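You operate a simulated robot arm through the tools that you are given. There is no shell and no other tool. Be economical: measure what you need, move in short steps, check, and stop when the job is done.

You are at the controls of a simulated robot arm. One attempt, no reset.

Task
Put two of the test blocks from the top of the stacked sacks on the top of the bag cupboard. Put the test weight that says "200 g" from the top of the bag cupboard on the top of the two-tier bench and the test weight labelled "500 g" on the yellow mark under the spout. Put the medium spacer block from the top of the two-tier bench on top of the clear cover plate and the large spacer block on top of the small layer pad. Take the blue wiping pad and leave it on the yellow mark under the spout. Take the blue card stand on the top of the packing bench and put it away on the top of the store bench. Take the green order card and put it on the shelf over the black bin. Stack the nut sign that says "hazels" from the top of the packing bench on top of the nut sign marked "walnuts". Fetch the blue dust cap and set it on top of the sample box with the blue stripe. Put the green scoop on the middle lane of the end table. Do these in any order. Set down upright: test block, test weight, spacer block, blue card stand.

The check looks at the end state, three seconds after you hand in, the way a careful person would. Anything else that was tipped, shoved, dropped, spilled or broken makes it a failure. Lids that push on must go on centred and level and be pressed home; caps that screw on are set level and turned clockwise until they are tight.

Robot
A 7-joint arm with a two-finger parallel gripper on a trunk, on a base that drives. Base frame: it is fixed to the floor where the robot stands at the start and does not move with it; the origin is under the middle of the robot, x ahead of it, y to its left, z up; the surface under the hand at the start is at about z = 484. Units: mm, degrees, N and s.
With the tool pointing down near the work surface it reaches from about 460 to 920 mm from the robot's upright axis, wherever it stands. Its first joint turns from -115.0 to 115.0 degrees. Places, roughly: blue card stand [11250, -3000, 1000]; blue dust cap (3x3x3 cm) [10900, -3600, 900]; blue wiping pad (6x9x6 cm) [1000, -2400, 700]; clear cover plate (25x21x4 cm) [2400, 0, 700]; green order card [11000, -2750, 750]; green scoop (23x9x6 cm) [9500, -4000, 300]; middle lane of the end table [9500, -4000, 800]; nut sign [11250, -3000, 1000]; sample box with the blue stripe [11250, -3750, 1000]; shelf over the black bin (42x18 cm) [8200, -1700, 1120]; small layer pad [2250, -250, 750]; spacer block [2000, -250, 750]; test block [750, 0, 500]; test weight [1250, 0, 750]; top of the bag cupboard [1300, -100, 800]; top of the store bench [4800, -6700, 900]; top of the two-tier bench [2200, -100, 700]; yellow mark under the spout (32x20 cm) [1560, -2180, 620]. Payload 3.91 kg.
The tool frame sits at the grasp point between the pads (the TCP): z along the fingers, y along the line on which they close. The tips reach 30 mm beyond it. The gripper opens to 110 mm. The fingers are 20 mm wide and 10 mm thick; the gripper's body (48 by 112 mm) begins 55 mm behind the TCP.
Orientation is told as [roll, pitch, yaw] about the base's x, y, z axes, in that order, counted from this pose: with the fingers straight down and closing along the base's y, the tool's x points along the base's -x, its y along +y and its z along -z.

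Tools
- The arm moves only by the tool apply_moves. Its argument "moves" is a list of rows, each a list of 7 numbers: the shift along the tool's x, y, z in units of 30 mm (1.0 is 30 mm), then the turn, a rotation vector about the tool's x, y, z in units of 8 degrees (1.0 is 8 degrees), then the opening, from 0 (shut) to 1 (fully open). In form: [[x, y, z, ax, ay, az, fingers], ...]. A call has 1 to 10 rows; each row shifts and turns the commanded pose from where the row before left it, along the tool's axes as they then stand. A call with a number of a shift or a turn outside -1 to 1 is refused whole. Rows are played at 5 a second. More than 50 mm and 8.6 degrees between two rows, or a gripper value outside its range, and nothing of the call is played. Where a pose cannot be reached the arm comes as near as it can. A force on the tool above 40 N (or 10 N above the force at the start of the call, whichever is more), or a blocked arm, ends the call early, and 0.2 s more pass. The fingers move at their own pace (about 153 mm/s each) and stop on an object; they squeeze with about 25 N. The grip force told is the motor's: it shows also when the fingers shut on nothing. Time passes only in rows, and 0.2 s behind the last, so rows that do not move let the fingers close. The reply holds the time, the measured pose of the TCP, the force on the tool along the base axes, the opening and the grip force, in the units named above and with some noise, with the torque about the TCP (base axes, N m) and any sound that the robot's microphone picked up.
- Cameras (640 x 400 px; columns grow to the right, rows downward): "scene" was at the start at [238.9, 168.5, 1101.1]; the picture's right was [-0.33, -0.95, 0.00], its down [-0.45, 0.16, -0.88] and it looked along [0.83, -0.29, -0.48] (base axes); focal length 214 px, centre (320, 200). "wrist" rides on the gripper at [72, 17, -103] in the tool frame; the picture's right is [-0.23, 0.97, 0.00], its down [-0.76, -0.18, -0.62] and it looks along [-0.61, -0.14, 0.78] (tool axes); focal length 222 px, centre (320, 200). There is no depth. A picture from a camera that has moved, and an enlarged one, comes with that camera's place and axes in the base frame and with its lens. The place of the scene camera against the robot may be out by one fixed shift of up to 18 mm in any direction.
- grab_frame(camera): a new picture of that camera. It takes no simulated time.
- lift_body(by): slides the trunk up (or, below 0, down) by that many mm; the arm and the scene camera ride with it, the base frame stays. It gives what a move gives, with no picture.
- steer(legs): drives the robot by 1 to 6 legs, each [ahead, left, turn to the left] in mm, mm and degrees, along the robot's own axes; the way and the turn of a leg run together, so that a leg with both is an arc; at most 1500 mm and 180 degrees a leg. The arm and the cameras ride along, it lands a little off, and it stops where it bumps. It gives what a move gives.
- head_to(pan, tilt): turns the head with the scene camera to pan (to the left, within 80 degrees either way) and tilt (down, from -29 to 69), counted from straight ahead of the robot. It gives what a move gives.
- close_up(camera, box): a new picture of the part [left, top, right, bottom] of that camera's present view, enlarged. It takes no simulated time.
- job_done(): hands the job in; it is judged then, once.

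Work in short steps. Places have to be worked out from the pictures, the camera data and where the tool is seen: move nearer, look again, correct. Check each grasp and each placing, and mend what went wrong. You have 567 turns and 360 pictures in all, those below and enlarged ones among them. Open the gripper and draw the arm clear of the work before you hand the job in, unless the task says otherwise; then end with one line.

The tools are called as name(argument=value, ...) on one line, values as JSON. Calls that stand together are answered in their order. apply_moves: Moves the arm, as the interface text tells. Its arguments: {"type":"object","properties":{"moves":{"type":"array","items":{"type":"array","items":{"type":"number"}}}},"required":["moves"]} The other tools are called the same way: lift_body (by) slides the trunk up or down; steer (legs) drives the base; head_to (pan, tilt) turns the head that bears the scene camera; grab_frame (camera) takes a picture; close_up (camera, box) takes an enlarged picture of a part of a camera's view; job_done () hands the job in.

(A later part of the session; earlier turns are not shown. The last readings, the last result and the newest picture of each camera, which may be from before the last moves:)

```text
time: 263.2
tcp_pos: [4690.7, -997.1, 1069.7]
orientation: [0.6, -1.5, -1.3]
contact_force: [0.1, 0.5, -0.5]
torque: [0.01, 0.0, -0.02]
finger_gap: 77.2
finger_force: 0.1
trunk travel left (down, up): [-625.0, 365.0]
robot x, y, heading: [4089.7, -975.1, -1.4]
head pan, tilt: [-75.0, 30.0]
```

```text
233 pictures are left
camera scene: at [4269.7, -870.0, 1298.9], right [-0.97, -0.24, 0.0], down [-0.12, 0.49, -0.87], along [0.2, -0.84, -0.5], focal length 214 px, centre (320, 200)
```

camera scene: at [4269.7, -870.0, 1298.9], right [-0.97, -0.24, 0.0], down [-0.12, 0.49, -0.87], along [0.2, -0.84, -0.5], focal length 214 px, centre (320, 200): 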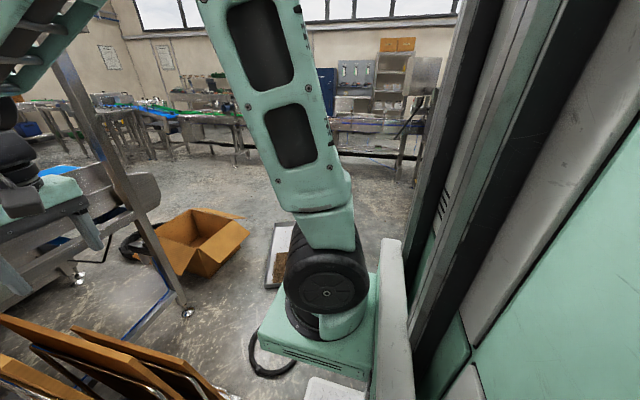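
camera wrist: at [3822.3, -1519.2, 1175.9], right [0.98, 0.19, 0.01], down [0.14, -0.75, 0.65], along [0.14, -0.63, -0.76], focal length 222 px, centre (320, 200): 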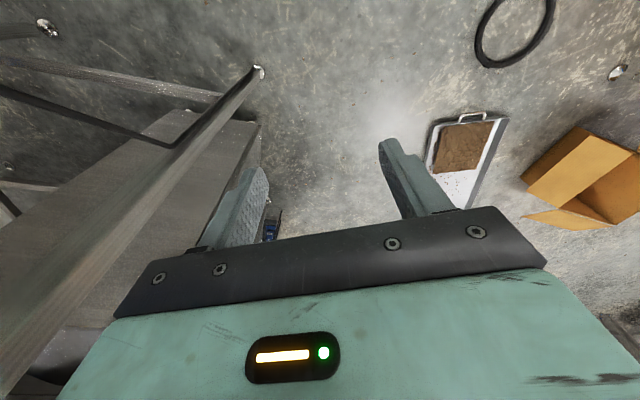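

Strafe south 950 mm first, then check.

steer(legs=[[30, -950, 1.4]])

head_to(pan=-30, tilt=40)

grab_frame(camera="scene")

head_to(pan=-80, tilt=30)

grab_frame(camera="scene")

```text
time: 268.2
tcp_pos: [4717.9, -1923.9, 1070.6]
orientation: [0.7, -1.5, 1.3]
contact_force: [0.5, -1.3, -0.4]
torque: [0.02, -0.01, 0.01]
finger_gap: 77.1
finger_force: 0.1
trunk travel left (down, up): [-625.0, 365.0]
robot x, y, heading: [4114.6, -1927.7, 0.9]
head pan, tilt: [-75.0, 30.0]
```

```text
time: 269.3
tcp_pos: [4717.4, -1923.1, 1069.8]
orientation: [0.6, -1.5, 1.3]
contact_force: [0.0, -0.2, 0.1]
torque: [0.01, 0.02, -0.03]
finger_gap: 76.9
finger_force: 0.0
trunk travel left (down, up): [-625.0, 365.0]
robot x, y, heading: [4114.2, -1926.9, 0.9]
head pan, tilt: [-30.0, 40.0]
```

```text
232 pictures are left
camera scene: at [4340.5, -1768.2, 1283.7], right [-0.48, -0.87, 0.0], down [-0.56, 0.31, -0.77], along [0.67, -0.37, -0.64], focal length 214 px, centre (320, 200)
```

scene: 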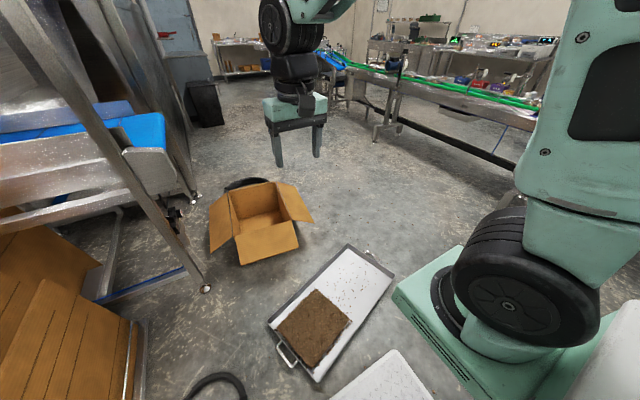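

```text
time: 270.5
tcp_pos: [4718.2, -1923.4, 1071.6]
orientation: [0.6, -1.5, 1.4]
contact_force: [0.6, -1.3, 0.5]
torque: [0.01, -0.03, -0.01]
finger_gap: 77.3
finger_force: 0.1
trunk travel left (down, up): [-625.0, 365.0]
robot x, y, heading: [4117.4, -1931.5, 1.0]
head pan, tilt: [-80.0, 30.0]
```

```text
231 pictures are left
camera scene: at [4283.6, -1815.8, 1299.0], right [-0.98, -0.19, 0.0], down [-0.1, 0.49, -0.87], along [0.17, -0.85, -0.5], focal length 214 px, centre (320, 200)
```

scene: 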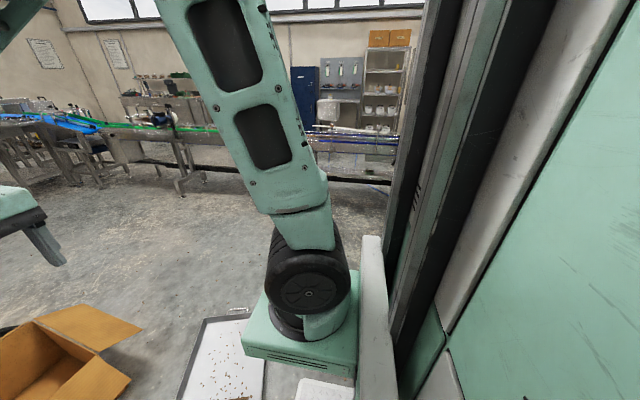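

Tray clears the base by ~100 mm. Strafe another 950 south.

steer(legs=[[0, -950, -1]])

head_to(pan=-5, tilt=15)

grab_frame(camera="scene")

```text
time: 275.5
tcp_pos: [4745.4, -2869.4, 1070.2]
orientation: [0.5, -1.4, 2.4]
contact_force: [-0.8, -0.6, -0.9]
torque: [0.0, 0.03, -0.01]
finger_gap: 76.9
finger_force: 0.0
trunk travel left (down, up): [-625.0, 365.0]
robot x, y, heading: [4143.4, -2887.1, 2.0]
head pan, tilt: [-80.0, 30.0]
```

```text
time: 276.9
tcp_pos: [4744.0, -2869.2, 1069.5]
orientation: [0.6, -1.5, 2.2]
contact_force: [0.2, 0.3, 0.0]
torque: [-0.01, -0.02, -0.01]
finger_gap: 77.0
finger_force: 0.2
trunk travel left (down, up): [-625.0, 365.0]
robot x, y, heading: [4145.8, -2890.9, 1.8]
head pan, tilt: [-5.0, 15.0]
```

```text
230 pictures are left
camera scene: at [4382.6, -2687.5, 1323.2], right [-0.05, -1.0, 0.0], down [-0.26, 0.01, -0.97], along [0.96, -0.05, -0.26], focal length 214 px, centre (320, 200)
```

scene: 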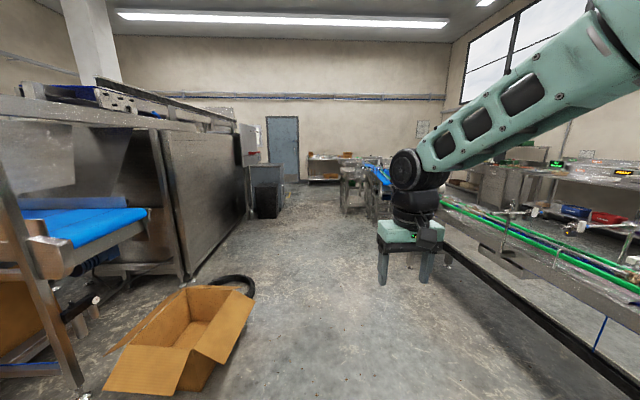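

The aisle along +x is clear. I drive ahead ~3.4 m.

steer(legs=[[1200, 0, -2], [1100, 0, 0], [1100, 0, 0]])

head_to(pan=0, tilt=15)

grab_frame(camera="scene")

head_to(pan=50, tilt=15)

grab_frame(camera="scene")

```text
time: 293.8
tcp_pos: [8202.6, -2826.6, 1069.4]
orientation: [0.6, -1.6, 2.0]
contact_force: [0.4, 0.2, -0.1]
torque: [0.0, -0.01, 0.0]
finger_gap: 76.8
finger_force: 0.1
trunk travel left (down, up): [-625.0, 365.0]
robot x, y, heading: [7602.2, -2839.0, 1.7]
head pan, tilt: [-5.0, 15.0]
```

```text
time: 294.4
tcp_pos: [8203.3, -2826.2, 1070.1]
orientation: [0.7, -1.4, 1.9]
contact_force: [0.4, 0.1, -0.6]
torque: [0.03, 0.01, -0.01]
finger_gap: 76.9
finger_force: 0.1
trunk travel left (down, up): [-625.0, 365.0]
robot x, y, heading: [7605.0, -2838.9, 1.7]
head pan, tilt: [0.0, 15.0]
```

```text
229 pictures are left
camera scene: at [7842.6, -2632.9, 1323.2], right [0.03, -1.0, 0.0], down [-0.26, -0.01, -0.97], along [0.97, 0.03, -0.26], focal length 214 px, centre (320, 200)
```

scene: 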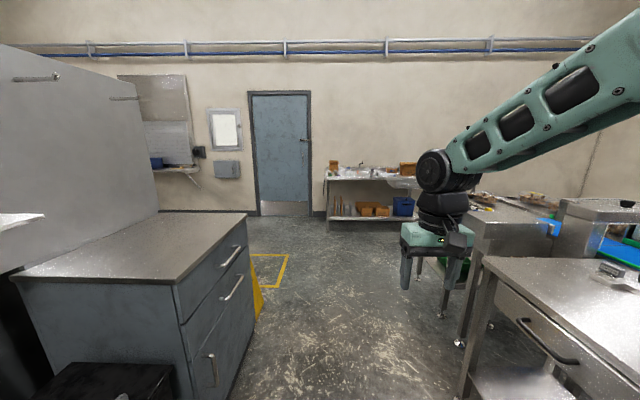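

```text
time: 295.6
tcp_pos: [8204.0, -2826.5, 1071.0]
orientation: [0.5, -1.6, 2.0]
contact_force: [-0.5, -0.9, 0.0]
torque: [0.0, 0.01, 0.03]
finger_gap: 77.0
finger_force: 0.1
trunk travel left (down, up): [-625.0, 365.0]
robot x, y, heading: [7603.8, -2837.5, 1.8]
head pan, tilt: [50.0, 15.0]
```

```text
228 pictures are left
camera scene: at [7807.1, -2562.4, 1323.2], right [0.79, -0.62, 0.0], down [-0.16, -0.2, -0.97], along [0.6, 0.76, -0.26], focal length 214 px, centre (320, 200)
```

scene: 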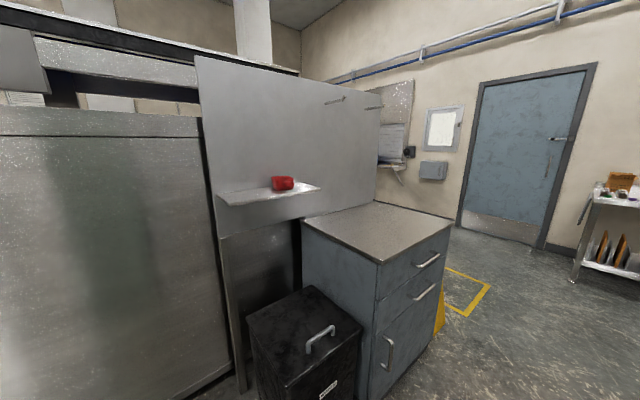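

The shelf over the black bin is on the left; the packing bench is by the far wall. I go on ~2.3 m.

steer(legs=[[1100, 0, -1.8], [1100, 0, 0]])

head_to(pan=-10, tilt=25)

grab_frame(camera="scene")

```text
time: 306.4
tcp_pos: [10394.0, -2763.2, 1070.1]
orientation: [0.7, -1.5, 2.0]
contact_force: [-0.1, 0.0, -1.1]
torque: [-0.02, 0.0, -0.03]
finger_gap: 77.0
finger_force: 0.1
trunk travel left (down, up): [-625.0, 365.0]
robot x, y, heading: [9792.0, -2778.3, 1.8]
head pan, tilt: [50.0, 15.0]
```

```text
time: 307.7
tcp_pos: [10393.9, -2763.4, 1069.0]
orientation: [0.6, -1.5, 2.1]
contact_force: [0.4, 0.2, -0.7]
torque: [0.01, -0.02, 0.01]
finger_gap: 77.0
finger_force: 0.0
trunk travel left (down, up): [-625.0, 365.0]
robot x, y, heading: [9790.0, -2774.4, 1.9]
head pan, tilt: [-10.0, 25.0]
```

```text
227 pictures are left
camera scene: at [10031.0, -2587.2, 1307.0], right [-0.14, -0.99, 0.0], down [-0.42, 0.06, -0.91], along [0.9, -0.13, -0.42], focal length 214 px, centre (320, 200)
```

scene: 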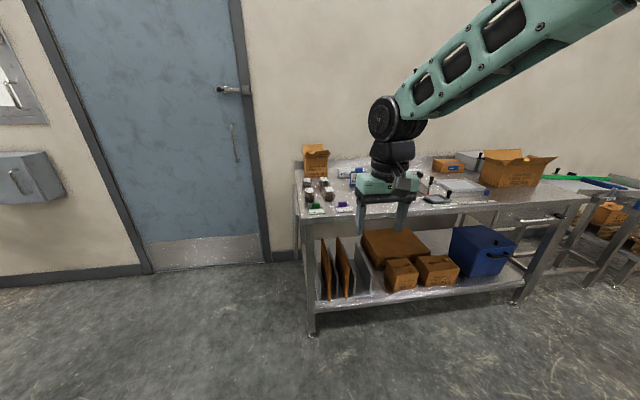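

The packing bench is ahead (near edge x≈10765, y −2610…−3950). I zoom in on its top.

close_up(camera="scene", box=[285, 130, 445, 230])

close_up(camera="scene", box=[400, 130, 600, 230])

```text
4.00 times, centred on (365, 180) of scene
camera zoom: at [10031.0, -2587.2, 1307.0], right [-0.14, -0.99, 0.0], down [-0.42, 0.06, -0.91], along [0.9, -0.13, -0.42], focal length 858 px, centre (140, 280)
```

zoom: 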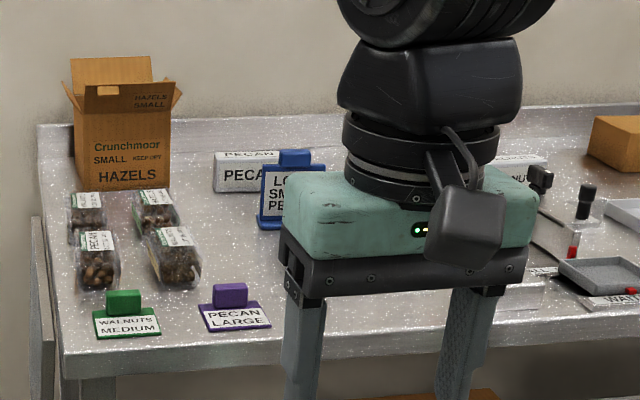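

```text
3.20 times, centred on (500, 180) of scene
camera zoom: at [10031.0, -2587.2, 1307.0], right [-0.14, -0.99, 0.0], down [-0.42, 0.06, -0.91], along [0.9, -0.13, -0.42], focal length 686 px, centre (-256, 264)
```

zoom: 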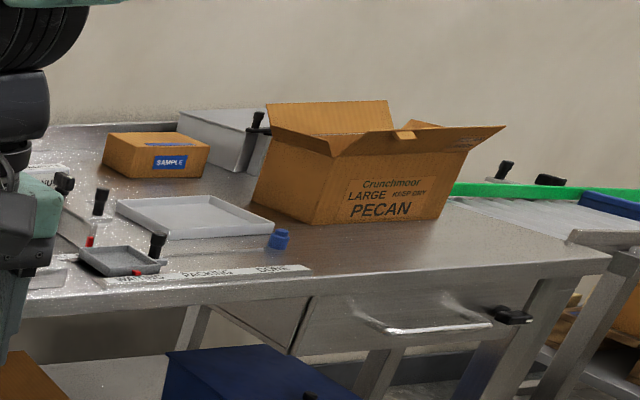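

I level the tool, shift the hand up and right out of the view, advance 350 mm and take a better picture.

apply_moves(moves=[[0, -1, -0.6, 0.075, 0.19, 0.2, 0.7], [0, -1, -0.6, 0, 0, 0, 0.7], [0, -1, -0.6, 0, 0, 0, 0.7], [0, -1, -0.6, 0, 0, 0, 0.7], [0, -1, -0.6, 0, 0, 0, 0.7], [0, -1, -0.6, 0, 0, 0, 0.7], [0, -1, -0.6, 0, 0, 0, 0.7], [0, -1, -0.6, 0, 0, 0, 0.7], [0, -1, 0, 0, 0, 0, 0.7], [0, -1, 0, 0, 0, 0, 0.7]])

steer(legs=[[350, 0, -1.9]])

head_to(pan=0, tilt=30)

grab_frame(camera="scene")

```text
time: 309.9
tcp_pos: [10395.2, -3063.5, 1212.8]
orientation: [0.0, 0.0, 0.4]
contact_force: [0.0, 0.2, 0.1]
torque: [-0.03, 0.0, -0.03]
finger_gap: 77.1
finger_force: 0.0
trunk travel left (down, up): [-625.0, 365.0]
robot x, y, heading: [9797.6, -2776.7, 1.7]
head pan, tilt: [-10.0, 25.0]
```

```text
time: 312.1
tcp_pos: [10720.6, -3075.4, 1212.8]
orientation: [0.0, 0.0, -1.2]
contact_force: [-0.4, -0.8, 0.6]
torque: [0.03, -0.03, 0.01]
finger_gap: 77.0
finger_force: 0.0
trunk travel left (down, up): [-625.0, 365.0]
robot x, y, heading: [10129.0, -2770.2, 0.0]
head pan, tilt: [-10.0, 25.0]
```

```text
time: 312.9
tcp_pos: [10719.9, -3076.2, 1213.7]
orientation: [0.0, 0.1, -1.3]
contact_force: [-0.6, 0.7, 0.8]
torque: [-0.03, 0.0, 0.0]
finger_gap: 77.1
finger_force: 0.0
trunk travel left (down, up): [-625.0, 365.0]
robot x, y, heading: [10125.6, -2770.8, 0.2]
head pan, tilt: [0.0, 30.0]
```

```text
224 pictures are left
camera scene: at [10370.1, -2572.9, 1299.0], right [0.0, -1.0, 0.0], down [-0.5, 0.0, -0.87], along [0.87, 0.0, -0.5], focal length 214 px, centre (320, 200)
```

scene: 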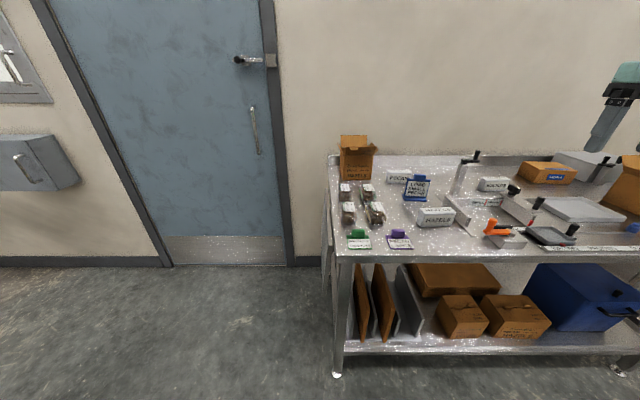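

close_up(camera="scene", box=[325, 130, 485, 260])

close_up(camera="scene", box=[440, 130, 640, 260])

```text
3.08 times, centred on (405, 195) of scene
camera zoom: at [10370.1, -2572.9, 1299.0], right [0.0, -1.0, 0.0], down [-0.5, 0.0, -0.87], along [0.87, 0.0, -0.5], focal length 660 px, centre (58, 215)
```

zoom: 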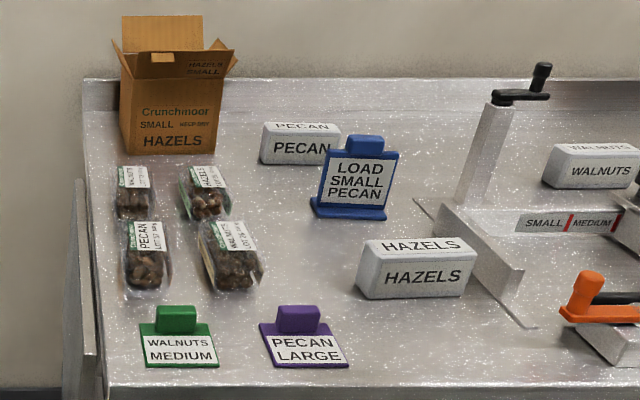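

```text
3.08 times, centred on (540, 195) of scene
camera zoom: at [10370.1, -2572.9, 1299.0], right [0.0, -1.0, 0.0], down [-0.5, 0.0, -0.87], along [0.87, 0.0, -0.5], focal length 660 px, centre (-357, 215)
```

zoom: 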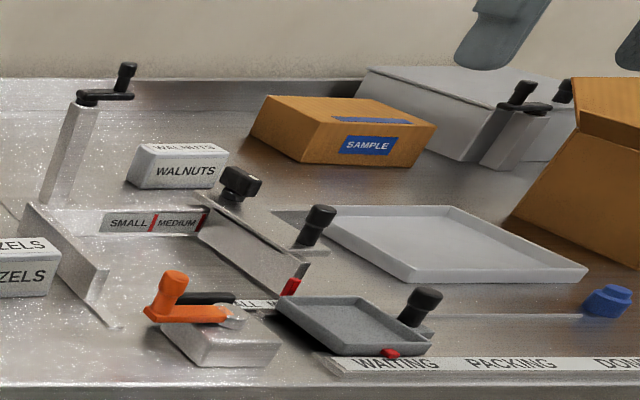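

Everything is identified: HAZELS ≈(10965,−2963), WALNUTS ≈(11218,−3330), bench z≈865. I position the base at about (10380,−3050).

steer(legs=[[0, -280, 0], [250, 0, 0]])

grab_frame(camera="scene")

grab_frame(camera="wrist")

```text
time: 316.2
tcp_pos: [10957.1, -3359.8, 1212.6]
orientation: [0.0, 0.0, -2.4]
contact_force: [-0.3, -0.1, -0.3]
torque: [0.01, 0.03, 0.0]
finger_gap: 76.9
finger_force: 0.0
trunk travel left (down, up): [-625.0, 365.0]
robot x, y, heading: [10371.4, -3044.6, -0.9]
head pan, tilt: [0.0, 30.0]
```

```text
221 pictures are left
camera scene: at [10616.9, -2850.8, 1299.0], right [-0.02, -1.0, 0.0], down [-0.5, 0.01, -0.87], along [0.87, -0.01, -0.5], focal length 214 px, centre (320, 200)
```

scene: 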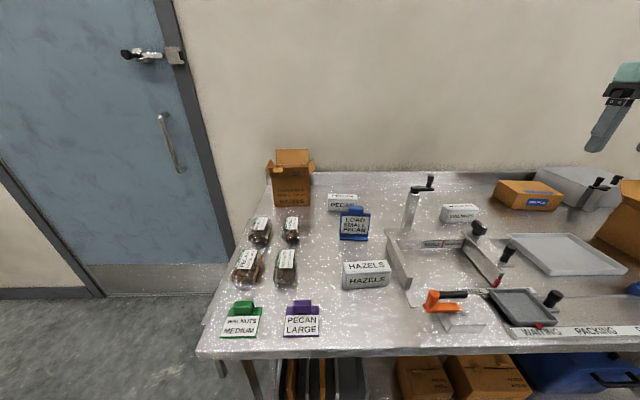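

```text
220 pictures are left
camera wrist: at [10885.5, -3340.8, 1316.1], right [0.27, 0.96, 0.0], down [0.75, -0.21, 0.62], along [0.6, -0.17, -0.78], focal length 222 px, centre (320, 200)
```

wrist: 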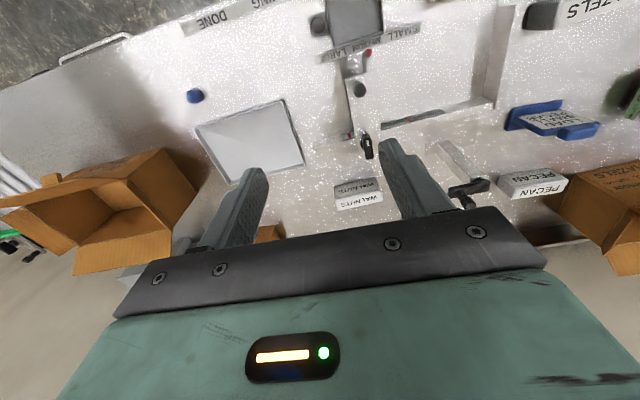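

WALNUTS refined ≈(11228,−3338). I move the hand to above HAZELS, then rotate to yaw −90 so that the fingers close along x.

apply_moves(moves=[[0, 1, 0, 0, 0, 0, 0.7], [0, 1, 0, 0, 0, 0, 0.7], [0, 1, 0, 0, 0, 0, 0.7], [0, 1, 0, 0, 0, 0, 0.7], [0, 1, 0, 0, 0, 0, 0.7], [0, 1, 0, 0, 0, 0, 0.7], [0, 1, 0, 0, 0, 0, 0.7], [0, 1, 0, 0, 0, 0, 0.7], [0, 1, 0, 0, 0, 0, 0.7], [0, 1, 0, 0, 0, 0, 0.7]])

apply_moves(moves=[[0, 1, 0, 0, 0, 1, 0.7], [0, 1, 0, 0, 0, 1, 0.7], [0, 1, 0, 0, 0, 1, 0.7], [0, 0, 0, 0, 0, 1, 0.7], [0, 0, 0, 0, 0, 1, 0.7], [0, 0, 0, 0, 0, 1, 0.7], [0, 0, 0, 0, 0, 1, 0.7], [0, 0, 0, 0, 0, 1, 0.7], [0, 0, 0, 0, 0, 1, 0.7], [0, 0, 0, 0, 0, 1, 0.7]])

apply_moves(moves=[[0, 0, 0.5, 0, 0, 0.95, 0.7], [0, 0, 1, 0, 0, 0, 0.7], [0, 0, 1, 0, 0, 0, 0.7], [0, 0, 1, 0, 0, 0, 0.7]])

grab_frame(camera="wrist")

```text
time: 318.4
tcp_pos: [10966.7, -3058.7, 1212.8]
orientation: [0.1, 0.0, -2.5]
contact_force: [0.0, -0.8, -0.9]
torque: [0.03, 0.01, 0.04]
finger_gap: 77.1
finger_force: 0.1
trunk travel left (down, up): [-625.0, 365.0]
robot x, y, heading: [10375.0, -3045.2, -1.1]
head pan, tilt: [0.0, 30.0]
```

```text
time: 320.6
tcp_pos: [10986.1, -2973.9, 1211.9]
orientation: [0.0, 0.0, -82.6]
contact_force: [0.3, -0.2, -0.2]
torque: [0.0, -0.03, 0.04]
finger_gap: 77.0
finger_force: 0.1
trunk travel left (down, up): [-625.0, 365.0]
robot x, y, heading: [10370.4, -3045.5, -1.0]
head pan, tilt: [0.0, 30.0]
```

```text
time: 321.6
tcp_pos: [10985.6, -2971.8, 1106.7]
orientation: [0.1, -0.1, -90.0]
contact_force: [-0.5, -1.0, -0.3]
torque: [0.0, -0.02, 0.03]
finger_gap: 77.1
finger_force: 0.1
trunk travel left (down, up): [-625.0, 365.0]
robot x, y, heading: [10371.5, -3047.3, -1.2]
head pan, tilt: [0.0, 30.0]
```

```text
219 pictures are left
camera wrist: at [11003.4, -2900.1, 1209.9], right [0.97, -0.23, 0.0], down [-0.18, -0.76, 0.62], along [-0.14, -0.61, -0.78], focal length 222 px, centre (320, 200)
```

wrist: 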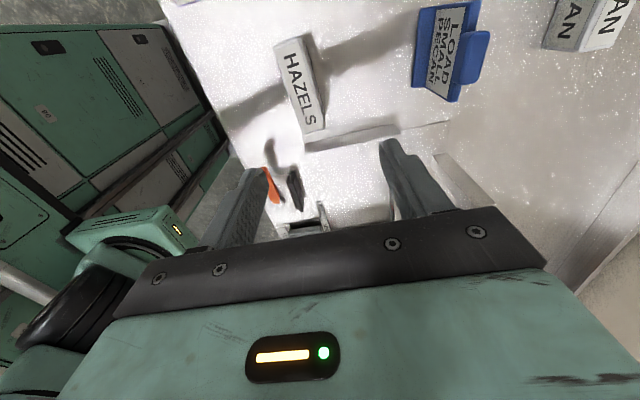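

HAZELS is ~31×106 mm, centre (10967,−2961), aligned with y. I centre over it and descend.

apply_moves(moves=[[0.17, -0.3, 1, 0, 0, 0, 0.7], [0.17, -0.3, 1, 0, 0, 0, 0.7], [0, 0, 1, 0, 0, 0, 0.7], [0, 0, 1, 0, 0, 0, 0.7], [0, 0, 1, 0, 0, 0, 0.7], [0, 0, 0.6, 0, 0, 0, 0.7]])

grab_frame(camera="wrist")

close_up(camera="scene", box=[310, 190, 430, 310])

```text
time: 323.0
tcp_pos: [10967.9, -2961.6, 939.3]
orientation: [0.0, 0.1, -90.0]
contact_force: [-0.7, -0.4, -0.1]
torque: [-0.01, -0.01, 0.02]
finger_gap: 77.4
finger_force: 0.1
trunk travel left (down, up): [-625.0, 365.0]
robot x, y, heading: [10370.9, -3044.3, -1.0]
head pan, tilt: [0.0, 30.0]
```

```text
218 pictures are left
camera wrist: at [10985.0, -2889.8, 1043.0], right [0.97, -0.23, 0.0], down [-0.18, -0.76, 0.62], along [-0.14, -0.61, -0.78], focal length 222 px, centre (320, 200)
```

wrist: 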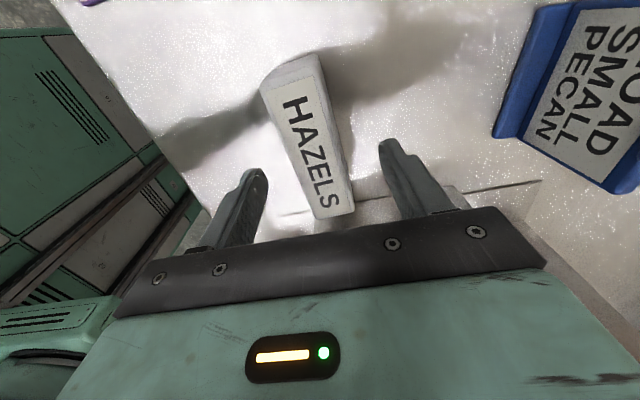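

```text
3.33 times, centred on (370, 250) of scene
camera zoom: at [10616.8, -2850.9, 1299.1], right [-0.02, -1.0, 0.0], down [-0.5, 0.01, -0.87], along [0.87, -0.01, -0.5], focal length 715 px, centre (153, 33)
```

zoom: 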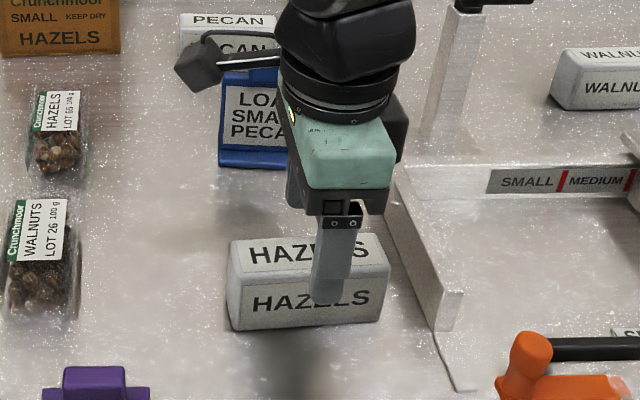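

Straddling. Step down toward the surface.

apply_moves(moves=[[0, 0, 0.4, 0, 0, 0, 0.7], [0, 0, 0.2, 0, 0, 0, 0.7], [0, 0, 0.2, 0, 0, 0, 0.7], [0, 0, 0.15, 0, 0, 0, 0.7], [0, 0, 0.15, 0, 0, 0, 0.7]])

```text
time: 324.2
tcp_pos: [10967.5, -2961.2, 906.8]
orientation: [0.1, -0.1, -90.1]
contact_force: [0.3, 0.0, -1.0]
torque: [0.0, 0.03, 0.01]
finger_gap: 77.1
finger_force: 0.0
trunk travel left (down, up): [-625.0, 365.0]
robot x, y, heading: [10371.9, -3043.2, -0.7]
head pan, tilt: [0.0, 30.0]
```

apply_moves(moves=[[0, 0, 0.15, 0, 0, 0, 0.7], [0, 0, 0.15, 0, 0, 0, 0.7], [0, 0, 0.15, 0, 0, 0, 0.7]])

close_up(camera="scene", box=[330, 220, 410, 310])

```text
time: 325.0
tcp_pos: [10968.1, -2962.0, 893.5]
orientation: [0.0, 0.0, -90.1]
contact_force: [0.0, -0.1, 0.2]
torque: [0.04, -0.03, 0.01]
finger_gap: 76.8
finger_force: 0.0
trunk travel left (down, up): [-625.0, 365.0]
robot x, y, heading: [10367.3, -3044.5, -1.2]
head pan, tilt: [0.0, 30.0]
```

```text
4.44 times, centred on (370, 265) of scene
camera zoom: at [10616.9, -2850.8, 1299.0], right [-0.02, -1.0, 0.0], down [-0.5, 0.01, -0.87], along [0.87, -0.01, -0.5], focal length 953 px, centre (98, -89)
```

zoom: 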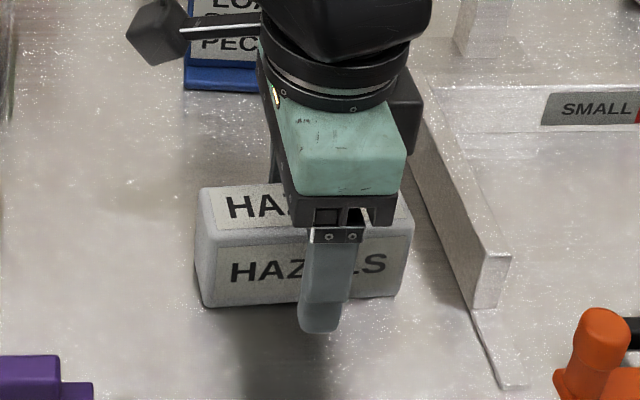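

apply_moves(moves=[[0, 0, 0.13, 0, 0, 0, 0.7], [0, 0, 0.13, 0, 0, 0, 0.7], [0, 0, 0.1, 0, 0, 0, 0.7]])

```text
time: 325.8
tcp_pos: [10968.7, -2963.7, 881.7]
orientation: [0.0, -0.1, -89.9]
contact_force: [0.7, 0.7, 0.2]
torque: [-0.01, 0.02, 0.01]
finger_gap: 76.9
finger_force: 0.1
trunk travel left (down, up): [-625.0, 365.0]
robot x, y, heading: [10367.7, -3044.8, -1.0]
head pan, tilt: [0.0, 30.0]
```

apply_moves(moves=[[0, 0, 0.13, 0, 0, 0, 0.7], [0, 0, 0.13, 0, 0, 0, 0.7], [0, 0, 0.1, 0, 0, 0, 0.7]])

```text
time: 326.4
tcp_pos: [10969.0, -2963.3, 880.7]
orientation: [0.1, 0.3, -90.1]
contact_force: [-4.6, -3.3, 23.9]
torque: [-0.32, 1.17, 0.16]
finger_gap: 79.3
finger_force: 2.4
trunk travel left (down, up): [-625.0, 365.0]
robot x, y, heading: [10369.7, -3045.3, -0.9]
head pan, tilt: [0.0, 30.0]
stopped in row 2: the force on the tool passed its limit at 48 N (the readings are from after the stop); the commanded pose is now the measured one
```

Tips touched the bench (z≈850). Back up 7 mm and close on the block.

apply_moves(moves=[[0, 0, -0.25, 0, 0, 0, 0.7], [0, 0, 0, 0, 0, 0, 0], [0, 0, 0, 0, 0, 0, 0], [0, 0, 0, 0, 0, 0, 0]])

grab_frame(camera="wrist")

```text
time: 327.4
tcp_pos: [10969.9, -2964.2, 886.3]
orientation: [0.2, 0.1, -90.0]
contact_force: [-0.6, 0.3, 0.5]
torque: [0.03, 0.0, 0.01]
finger_gap: 35.8
finger_force: 25.7
trunk travel left (down, up): [-625.0, 365.0]
robot x, y, heading: [10370.6, -3045.5, -0.9]
head pan, tilt: [0.0, 30.0]
```

```text
215 pictures are left
camera wrist: at [10985.7, -2891.8, 989.6], right [0.97, -0.23, 0.0], down [-0.18, -0.76, 0.62], along [-0.14, -0.61, -0.78], focal length 222 px, centre (320, 200)
```

wrist: 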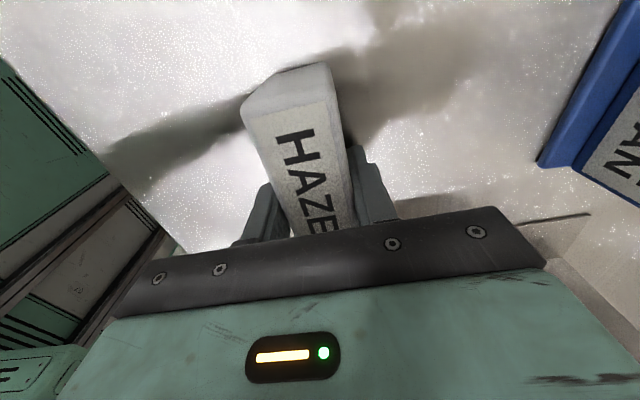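

Gripped. Lift 300 mm, advance the base 50 mm and travel to above WALNUTS.

apply_moves(moves=[[0, 0, -1, 0, 0, 0, 0], [0, 0, -1, 0, 0, 0, 0], [0, 0, -1, 0, 0, 0, 0], [0, 0, -1, 0, 0, 0, 0], [0, 0, -1, 0, 0, 0, 0], [0, 0, -1, 0, 0, 0, 0], [0, 0, -1, 0, 0, 0, 0], [0, 0, -1, 0, 0, 0, 0], [0, 0, -1, 0, 0, 0, 0], [0, 0, -1, 0, 0, 0, 0]])

steer(legs=[[50, -60, 0.9]])

grab_frame(camera="wrist")

```text
time: 329.6
tcp_pos: [10969.5, -2966.7, 1187.1]
orientation: [0.2, 0.1, -90.0]
contact_force: [0.7, 0.3, -1.1]
torque: [0.02, 0.0, 0.01]
finger_gap: 36.2
finger_force: 25.0
trunk travel left (down, up): [-625.0, 365.0]
robot x, y, heading: [10369.9, -3046.1, -1.0]
head pan, tilt: [0.0, 30.0]
```

```text
time: 330.6
tcp_pos: [11019.0, -3017.9, 1186.0]
orientation: [0.2, 0.1, -88.9]
contact_force: [0.4, 0.0, -1.4]
torque: [-0.01, 0.02, -0.01]
finger_gap: 35.6
finger_force: 24.8
trunk travel left (down, up): [-625.0, 365.0]
robot x, y, heading: [10424.8, -3105.7, -0.0]
head pan, tilt: [0.0, 30.0]
```

```text
214 pictures are left
camera wrist: at [11033.9, -2946.2, 1289.7], right [0.98, -0.21, 0.0], down [-0.17, -0.77, 0.62], along [-0.13, -0.61, -0.78], focal length 222 px, centre (320, 200)
```

wrist: 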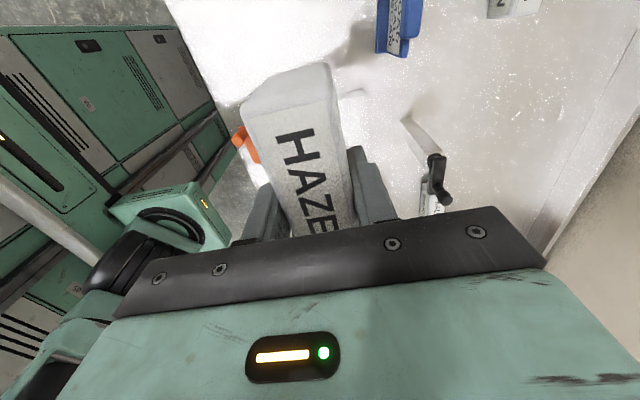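

Crank top is near (11170,−3150), below the hand. Travel to (11228,−3338).

apply_moves(moves=[[-1, 0.65, 0, 0, 0, 0, 0], [-1, 0.65, 0, 0, 0, 0, 0], [-1, 0.65, 0, 0, 0, 0, 0], [-1, 0.65, 0, 0, 0, 0, 0], [-1, 0.65, 0, 0, 0, 0, 0], [-1, 0.65, 0, 0, 0, 0, 0], [-1, 0.65, 0, 0, 0, 0, 0], [-1, 0.65, 0, 0, 0, 0, 0], [-1, 0.65, 0, 0, 0, 0, 0], [-1, 0.65, 0, 0, 0, 0, 0]])

grab_frame(camera="wrist")

close_up(camera="scene", box=[400, 140, 560, 260])

```text
time: 332.8
tcp_pos: [11218.9, -3316.8, 1189.4]
orientation: [0.2, 0.2, -88.9]
contact_force: [-0.2, 0.8, -1.7]
torque: [-0.02, -0.04, -0.04]
finger_gap: 35.9
finger_force: 25.2
trunk travel left (down, up): [-625.0, 365.0]
robot x, y, heading: [10420.7, -3106.5, 0.2]
head pan, tilt: [0.0, 30.0]
```

```text
213 pictures are left
camera wrist: at [11233.8, -3244.5, 1293.1], right [0.98, -0.21, 0.0], down [-0.17, -0.77, 0.62], along [-0.13, -0.61, -0.78], focal length 222 px, centre (320, 200)
```

wrist: 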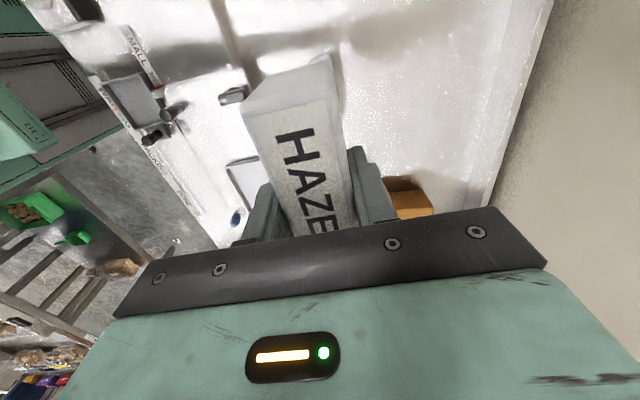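

```text
3.33 times, centred on (480, 200) of scene
camera zoom: at [10663.6, -2908.3, 1299.0], right [0.0, -1.0, 0.0], down [-0.5, 0.0, -0.87], along [0.87, 0.0, -0.5], focal length 715 px, centre (-213, 200)
```

zoom: 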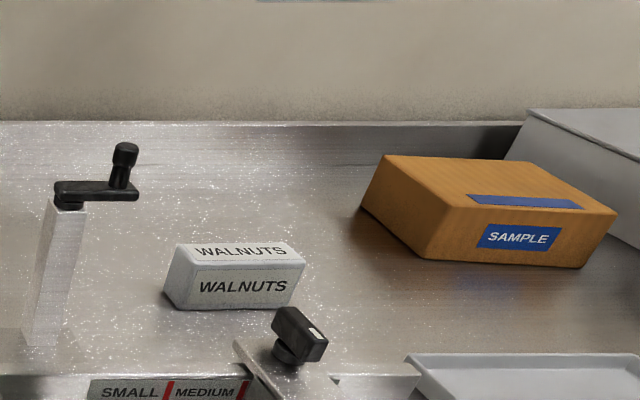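

HAZELS hides WALNUTS from the wrist camera. I shift the hand 140 mm toward −x to see WALNUTS beside it and measure it.

apply_moves(moves=[[0.3, -0.93, 0.5, 0, 0, 0, 0], [0.3, -0.93, 0.5, 0, 0, 0, 0], [0.3, -0.93, 0.5, 0, 0, 0, 0], [0.3, -0.93, 0.5, 0, 0, 0, 0], [0.3, -0.93, 0.5, 0, 0, 0, 0]])

grab_frame(camera="wrist")

```text
time: 334.0
tcp_pos: [11078.7, -3270.9, 1109.4]
orientation: [0.2, 0.1, -89.0]
contact_force: [0.7, -0.4, -1.3]
torque: [0.0, 0.02, -0.01]
finger_gap: 35.4
finger_force: 24.7
trunk travel left (down, up): [-625.0, 365.0]
robot x, y, heading: [10421.9, -3108.6, 0.2]
head pan, tilt: [0.0, 30.0]
```

```text
211 pictures are left
camera wrist: at [11093.1, -3199.5, 1213.4], right [0.98, -0.21, 0.0], down [-0.17, -0.77, 0.62], along [-0.13, -0.61, -0.78], focal length 222 px, centre (320, 200)
```

wrist: 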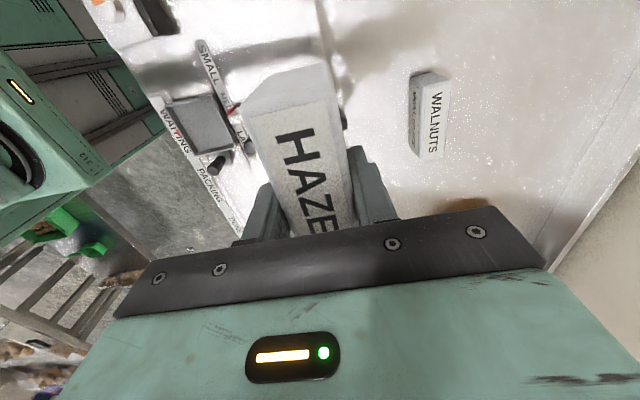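

close_up(camera="wrist", box=[380, 50, 480, 180])

```text
3.08 times, centred on (430, 115) of wrist
camera zoom: at [11093.1, -3199.5, 1213.4], right [0.98, -0.21, 0.0], down [-0.17, -0.77, 0.62], along [-0.13, -0.61, -0.78], focal length 684 px, centre (-18, 462)
```

zoom: 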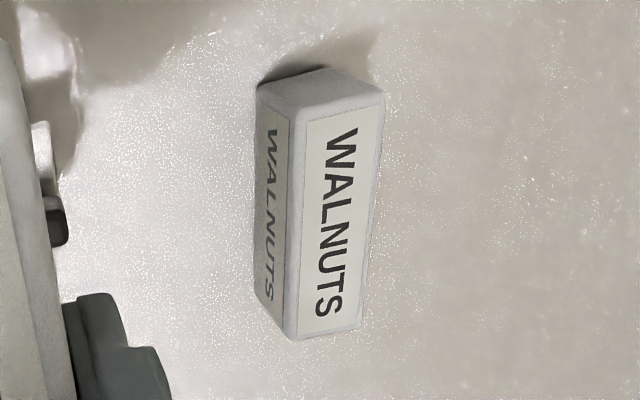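

WALNUTS: top z≈900, centre (11229,−3343), tilt ≈2.4°. I move over it (yaw −87.6) and descend to just above.

apply_moves(moves=[[-0.5, 0.994, 0, 0, 0, -0.17, 0], [-0.5, 0.994, 0, 0, 0, 0, 0], [-0.5, 0.994, 0, 0, 0, 0, 0], [-0.5, 0.994, 0, 0, 0, 0, 0], [-0.5, 0.994, 0, 0, 0, 0, 0], [0, 0, 1, 0, 0, 0, 0], [0, 0, 1, 0, 0, 0, 0], [0, 0, 1, 0, 0, 0, 0], [0, 0, 1, 0, 0, 0, 0], [0, 0, 0.9, 0, 0, 0, 0]])

close_up(camera="scene", box=[400, 140, 560, 260])

grab_frame(camera="wrist")

```text
time: 336.2
tcp_pos: [11227.9, -3341.5, 964.0]
orientation: [0.1, 0.1, -87.6]
contact_force: [0.0, 0.2, -0.8]
torque: [0.01, 0.04, 0.0]
finger_gap: 35.9
finger_force: 24.2
trunk travel left (down, up): [-625.0, 365.0]
robot x, y, heading: [10421.6, -3101.3, -0.1]
head pan, tilt: [0.0, 30.0]
```

```text
3.33 times, centred on (480, 200) of scene
camera zoom: at [10663.7, -2908.7, 1299.0], right [0.0, -1.0, 0.0], down [-0.5, 0.0, -0.87], along [0.87, 0.0, -0.5], focal length 715 px, centre (-213, 200)
```

zoom: 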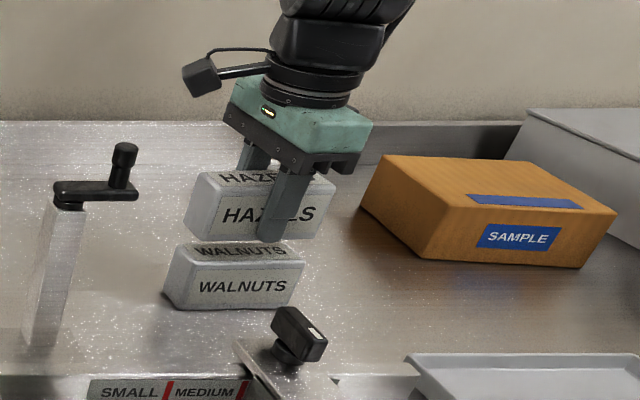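

```text
208 pictures are left
camera wrist: at [11240.7, -3269.1, 1069.0], right [0.98, -0.19, 0.0], down [-0.15, -0.77, 0.62], along [-0.11, -0.61, -0.78], focal length 222 px, centre (320, 200)
```

wrist: 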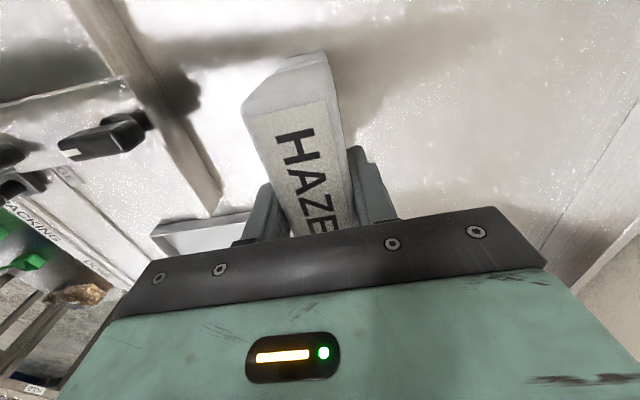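

Well aligned. Lower to contact (≈936).

apply_moves(moves=[[0, -0.03, 0.5, 0, 0, 0, 0], [0, 0, 0.2, 0, 0, 0, 0], [0, 0, 0.1, 0, 0, 0, 0], [0, 0, 0.07, 0, 0, 0, 0]])

apply_moves(moves=[[0, 0, 0.07, 0, 0, 0, 0], [0, 0, 0.0, 0, 0, 0, 0]])

```text
time: 337.2
tcp_pos: [11228.7, -3342.9, 941.4]
orientation: [0.4, 0.1, -87.6]
contact_force: [-5.7, 0.2, 19.8]
torque: [0.02, 0.46, -0.01]
finger_gap: 35.8
finger_force: 25.7
trunk travel left (down, up): [-625.0, 365.0]
robot x, y, heading: [10422.1, -3111.0, 0.0]
head pan, tilt: [0.0, 30.0]
```

```text
time: 337.8
tcp_pos: [11229.4, -3340.2, 938.1]
orientation: [0.4, 0.0, -87.6]
contact_force: [0.8, -4.4, 21.5]
torque: [-0.1, 0.24, -0.01]
finger_gap: 35.6
finger_force: 25.2
trunk travel left (down, up): [-625.0, 365.0]
robot x, y, heading: [10421.9, -3106.2, -0.1]
head pan, tilt: [0.0, 30.0]
```

Contact. Ease slightly, open to ~52 mm and rise.

apply_moves(moves=[[0, 0, -0.07, 0, 0, 0, 0], [0, 0, 0, 0, 0, 0, 0.47], [0, 0, 0, 0, 0, 0, 0.47], [0, 0, -0.5, 0, 0, 0, 0.47], [0, 0, -1, 0, 0, 0, 0.47], [0, 0, -1, 0, 0, 0, 0.47], [0, 0, -1, 0, 0, 0, 0.47], [0, 0, -1, 0, 0, 0, 0.47], [0, 0, -1, 0, 0, 0, 0.47], [0, 0, -1, 0, 0, 0, 0.47]])

close_up(camera="scene", box=[400, 140, 560, 260])

grab_frame(camera="wrist")

```text
time: 340.0
tcp_pos: [11230.1, -3342.5, 1133.6]
orientation: [0.1, 0.2, -87.8]
contact_force: [0.6, -0.5, 0.5]
torque: [0.03, 0.01, 0.03]
finger_gap: 51.5
finger_force: 0.0
trunk travel left (down, up): [-625.0, 365.0]
robot x, y, heading: [10421.4, -3105.8, -0.1]
head pan, tilt: [0.0, 30.0]
```

```text
3.33 times, centred on (480, 200) of scene
camera zoom: at [10664.0, -2908.7, 1298.9], right [0.0, -1.0, 0.0], down [-0.5, 0.0, -0.87], along [0.87, 0.0, -0.5], focal length 715 px, centre (-213, 200)
```

zoom: 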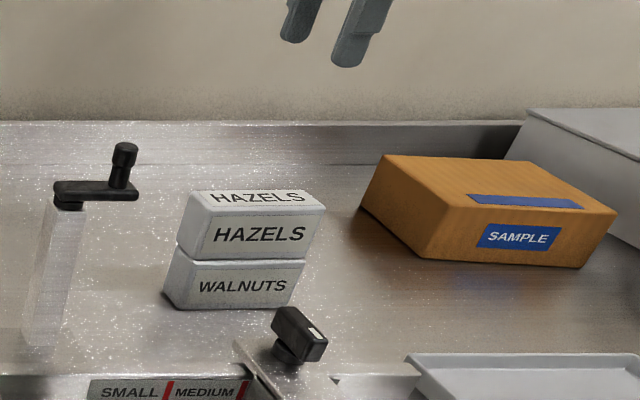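

```text
206 pictures are left
camera wrist: at [11243.4, -3270.1, 1237.8], right [0.98, -0.19, 0.0], down [-0.15, -0.77, 0.62], along [-0.12, -0.61, -0.78], focal length 222 px, centre (320, 200)
```

wrist: 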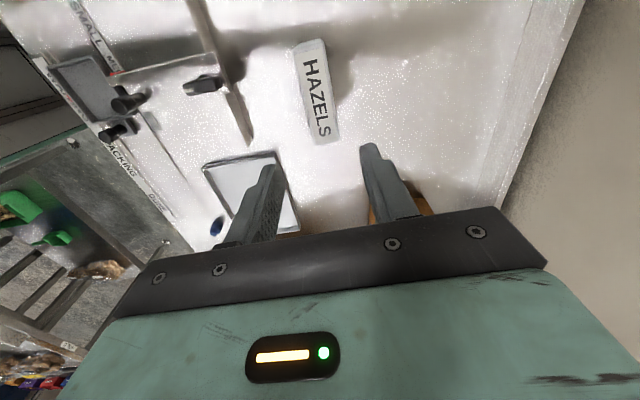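

HAZELS is stacked on WALNUTS. Next the dust cap (≈(10928,−3585)) and the SAMPLE box (top ≈(11338,−3645,924)). I retract the hand and look to the right for the free space.

apply_moves(moves=[[0, -1, -0.5, 0, 0, 0, 0.6], [0, -1, -0.5, 0, 0, 0, 0.6], [0, -1, -0.5, 0, 0, 0, 0.6], [0, -1, -0.3, 0, 0, 0, 0.6], [0, -1, 0, 0, 0, 0, 0.6], [0, -1, 0, 0, 0, 0, 0.6], [0, -1, 0, 0, 0, 0, 0.6], [0, -1, 0, 0, 0, 0, 0.6]])

head_to(pan=-40, tilt=40)

grab_frame(camera="scene")

head_to(pan=0, tilt=65)

grab_frame(camera="scene")

```text
time: 341.8
tcp_pos: [10991.3, -3352.9, 1185.2]
orientation: [0.1, 0.0, -87.6]
contact_force: [0.3, -0.4, -0.2]
torque: [0.03, 0.04, 0.0]
finger_gap: 66.2
finger_force: 0.0
trunk travel left (down, up): [-625.0, 365.0]
robot x, y, heading: [10423.0, -3109.3, -0.0]
head pan, tilt: [0.0, 30.0]
```

```text
time: 342.9
tcp_pos: [10991.7, -3353.5, 1185.2]
orientation: [0.1, 0.1, -87.7]
contact_force: [-0.2, -0.4, -0.7]
torque: [0.01, 0.02, 0.03]
finger_gap: 65.9
finger_force: 0.1
trunk travel left (down, up): [-625.0, 365.0]
robot x, y, heading: [10420.4, -3109.7, -0.2]
head pan, tilt: [-40.0, 40.0]
```

```text
205 pictures are left
camera scene: at [10638.6, -2963.3, 1283.7], right [-0.64, -0.77, 0.0], down [-0.49, 0.41, -0.77], along [0.59, -0.49, -0.64], focal length 214 px, centre (320, 200)
```

scene: 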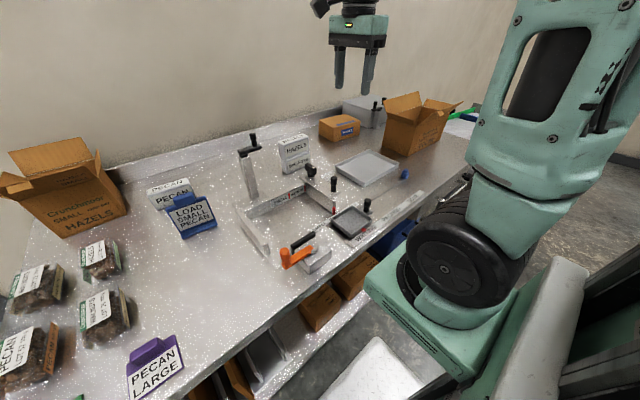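

```text
time: 344.0
tcp_pos: [10990.9, -3353.5, 1185.1]
orientation: [0.2, 0.1, -87.6]
contact_force: [0.5, -0.9, -0.1]
torque: [0.01, 0.01, 0.02]
finger_gap: 65.8
finger_force: 0.1
trunk travel left (down, up): [-625.0, 365.0]
robot x, y, heading: [10421.9, -3105.3, -0.0]
head pan, tilt: [0.0, 65.0]
```

```text
204 pictures are left
camera scene: at [10634.1, -2908.7, 1251.4], right [0.0, -1.0, 0.0], down [-0.91, 0.0, -0.42], along [0.42, 0.0, -0.91], focal length 214 px, centre (320, 200)
```

scene: 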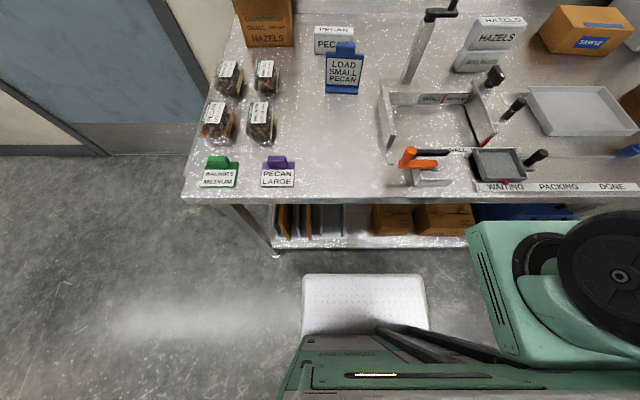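

There is ~70 mm between deck and bench edge. I check the right side before strafing.

head_to(pan=-80, tilt=25)

grab_frame(camera="scene")

grab_frame(camera="wrist")

```text
time: 345.5
tcp_pos: [10990.4, -3353.7, 1185.1]
orientation: [0.1, 0.1, -87.6]
contact_force: [-1.1, -0.4, 0.3]
torque: [0.01, 0.0, 0.0]
finger_gap: 66.1
finger_force: 0.1
trunk travel left (down, up): [-625.0, 365.0]
robot x, y, heading: [10421.3, -3109.6, -0.3]
head pan, tilt: [-80.0, 25.0]
```

```text
203 pictures are left
camera scene: at [10589.5, -2999.4, 1306.9], right [-0.98, -0.18, 0.0], down [-0.07, 0.42, -0.91], along [0.16, -0.89, -0.42], focal length 214 px, centre (320, 200)
```

scene: 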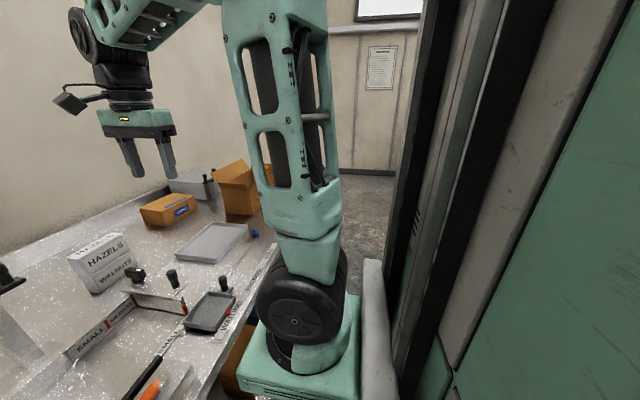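

```text
202 pictures are left
camera wrist: at [11004.3, -3281.0, 1289.2], right [0.98, -0.19, 0.0], down [-0.15, -0.77, 0.62], along [-0.11, -0.61, -0.78], focal length 222 px, centre (320, 200)
```

wrist: 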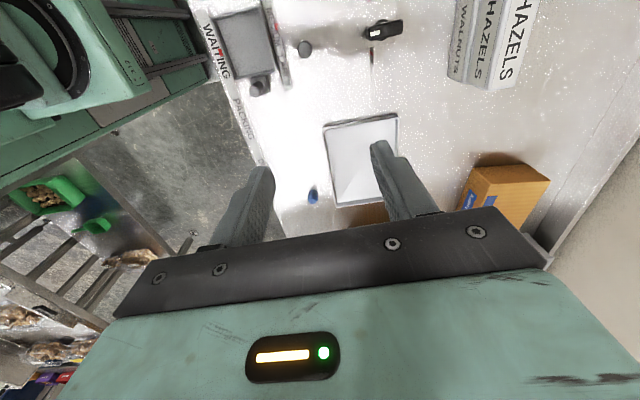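

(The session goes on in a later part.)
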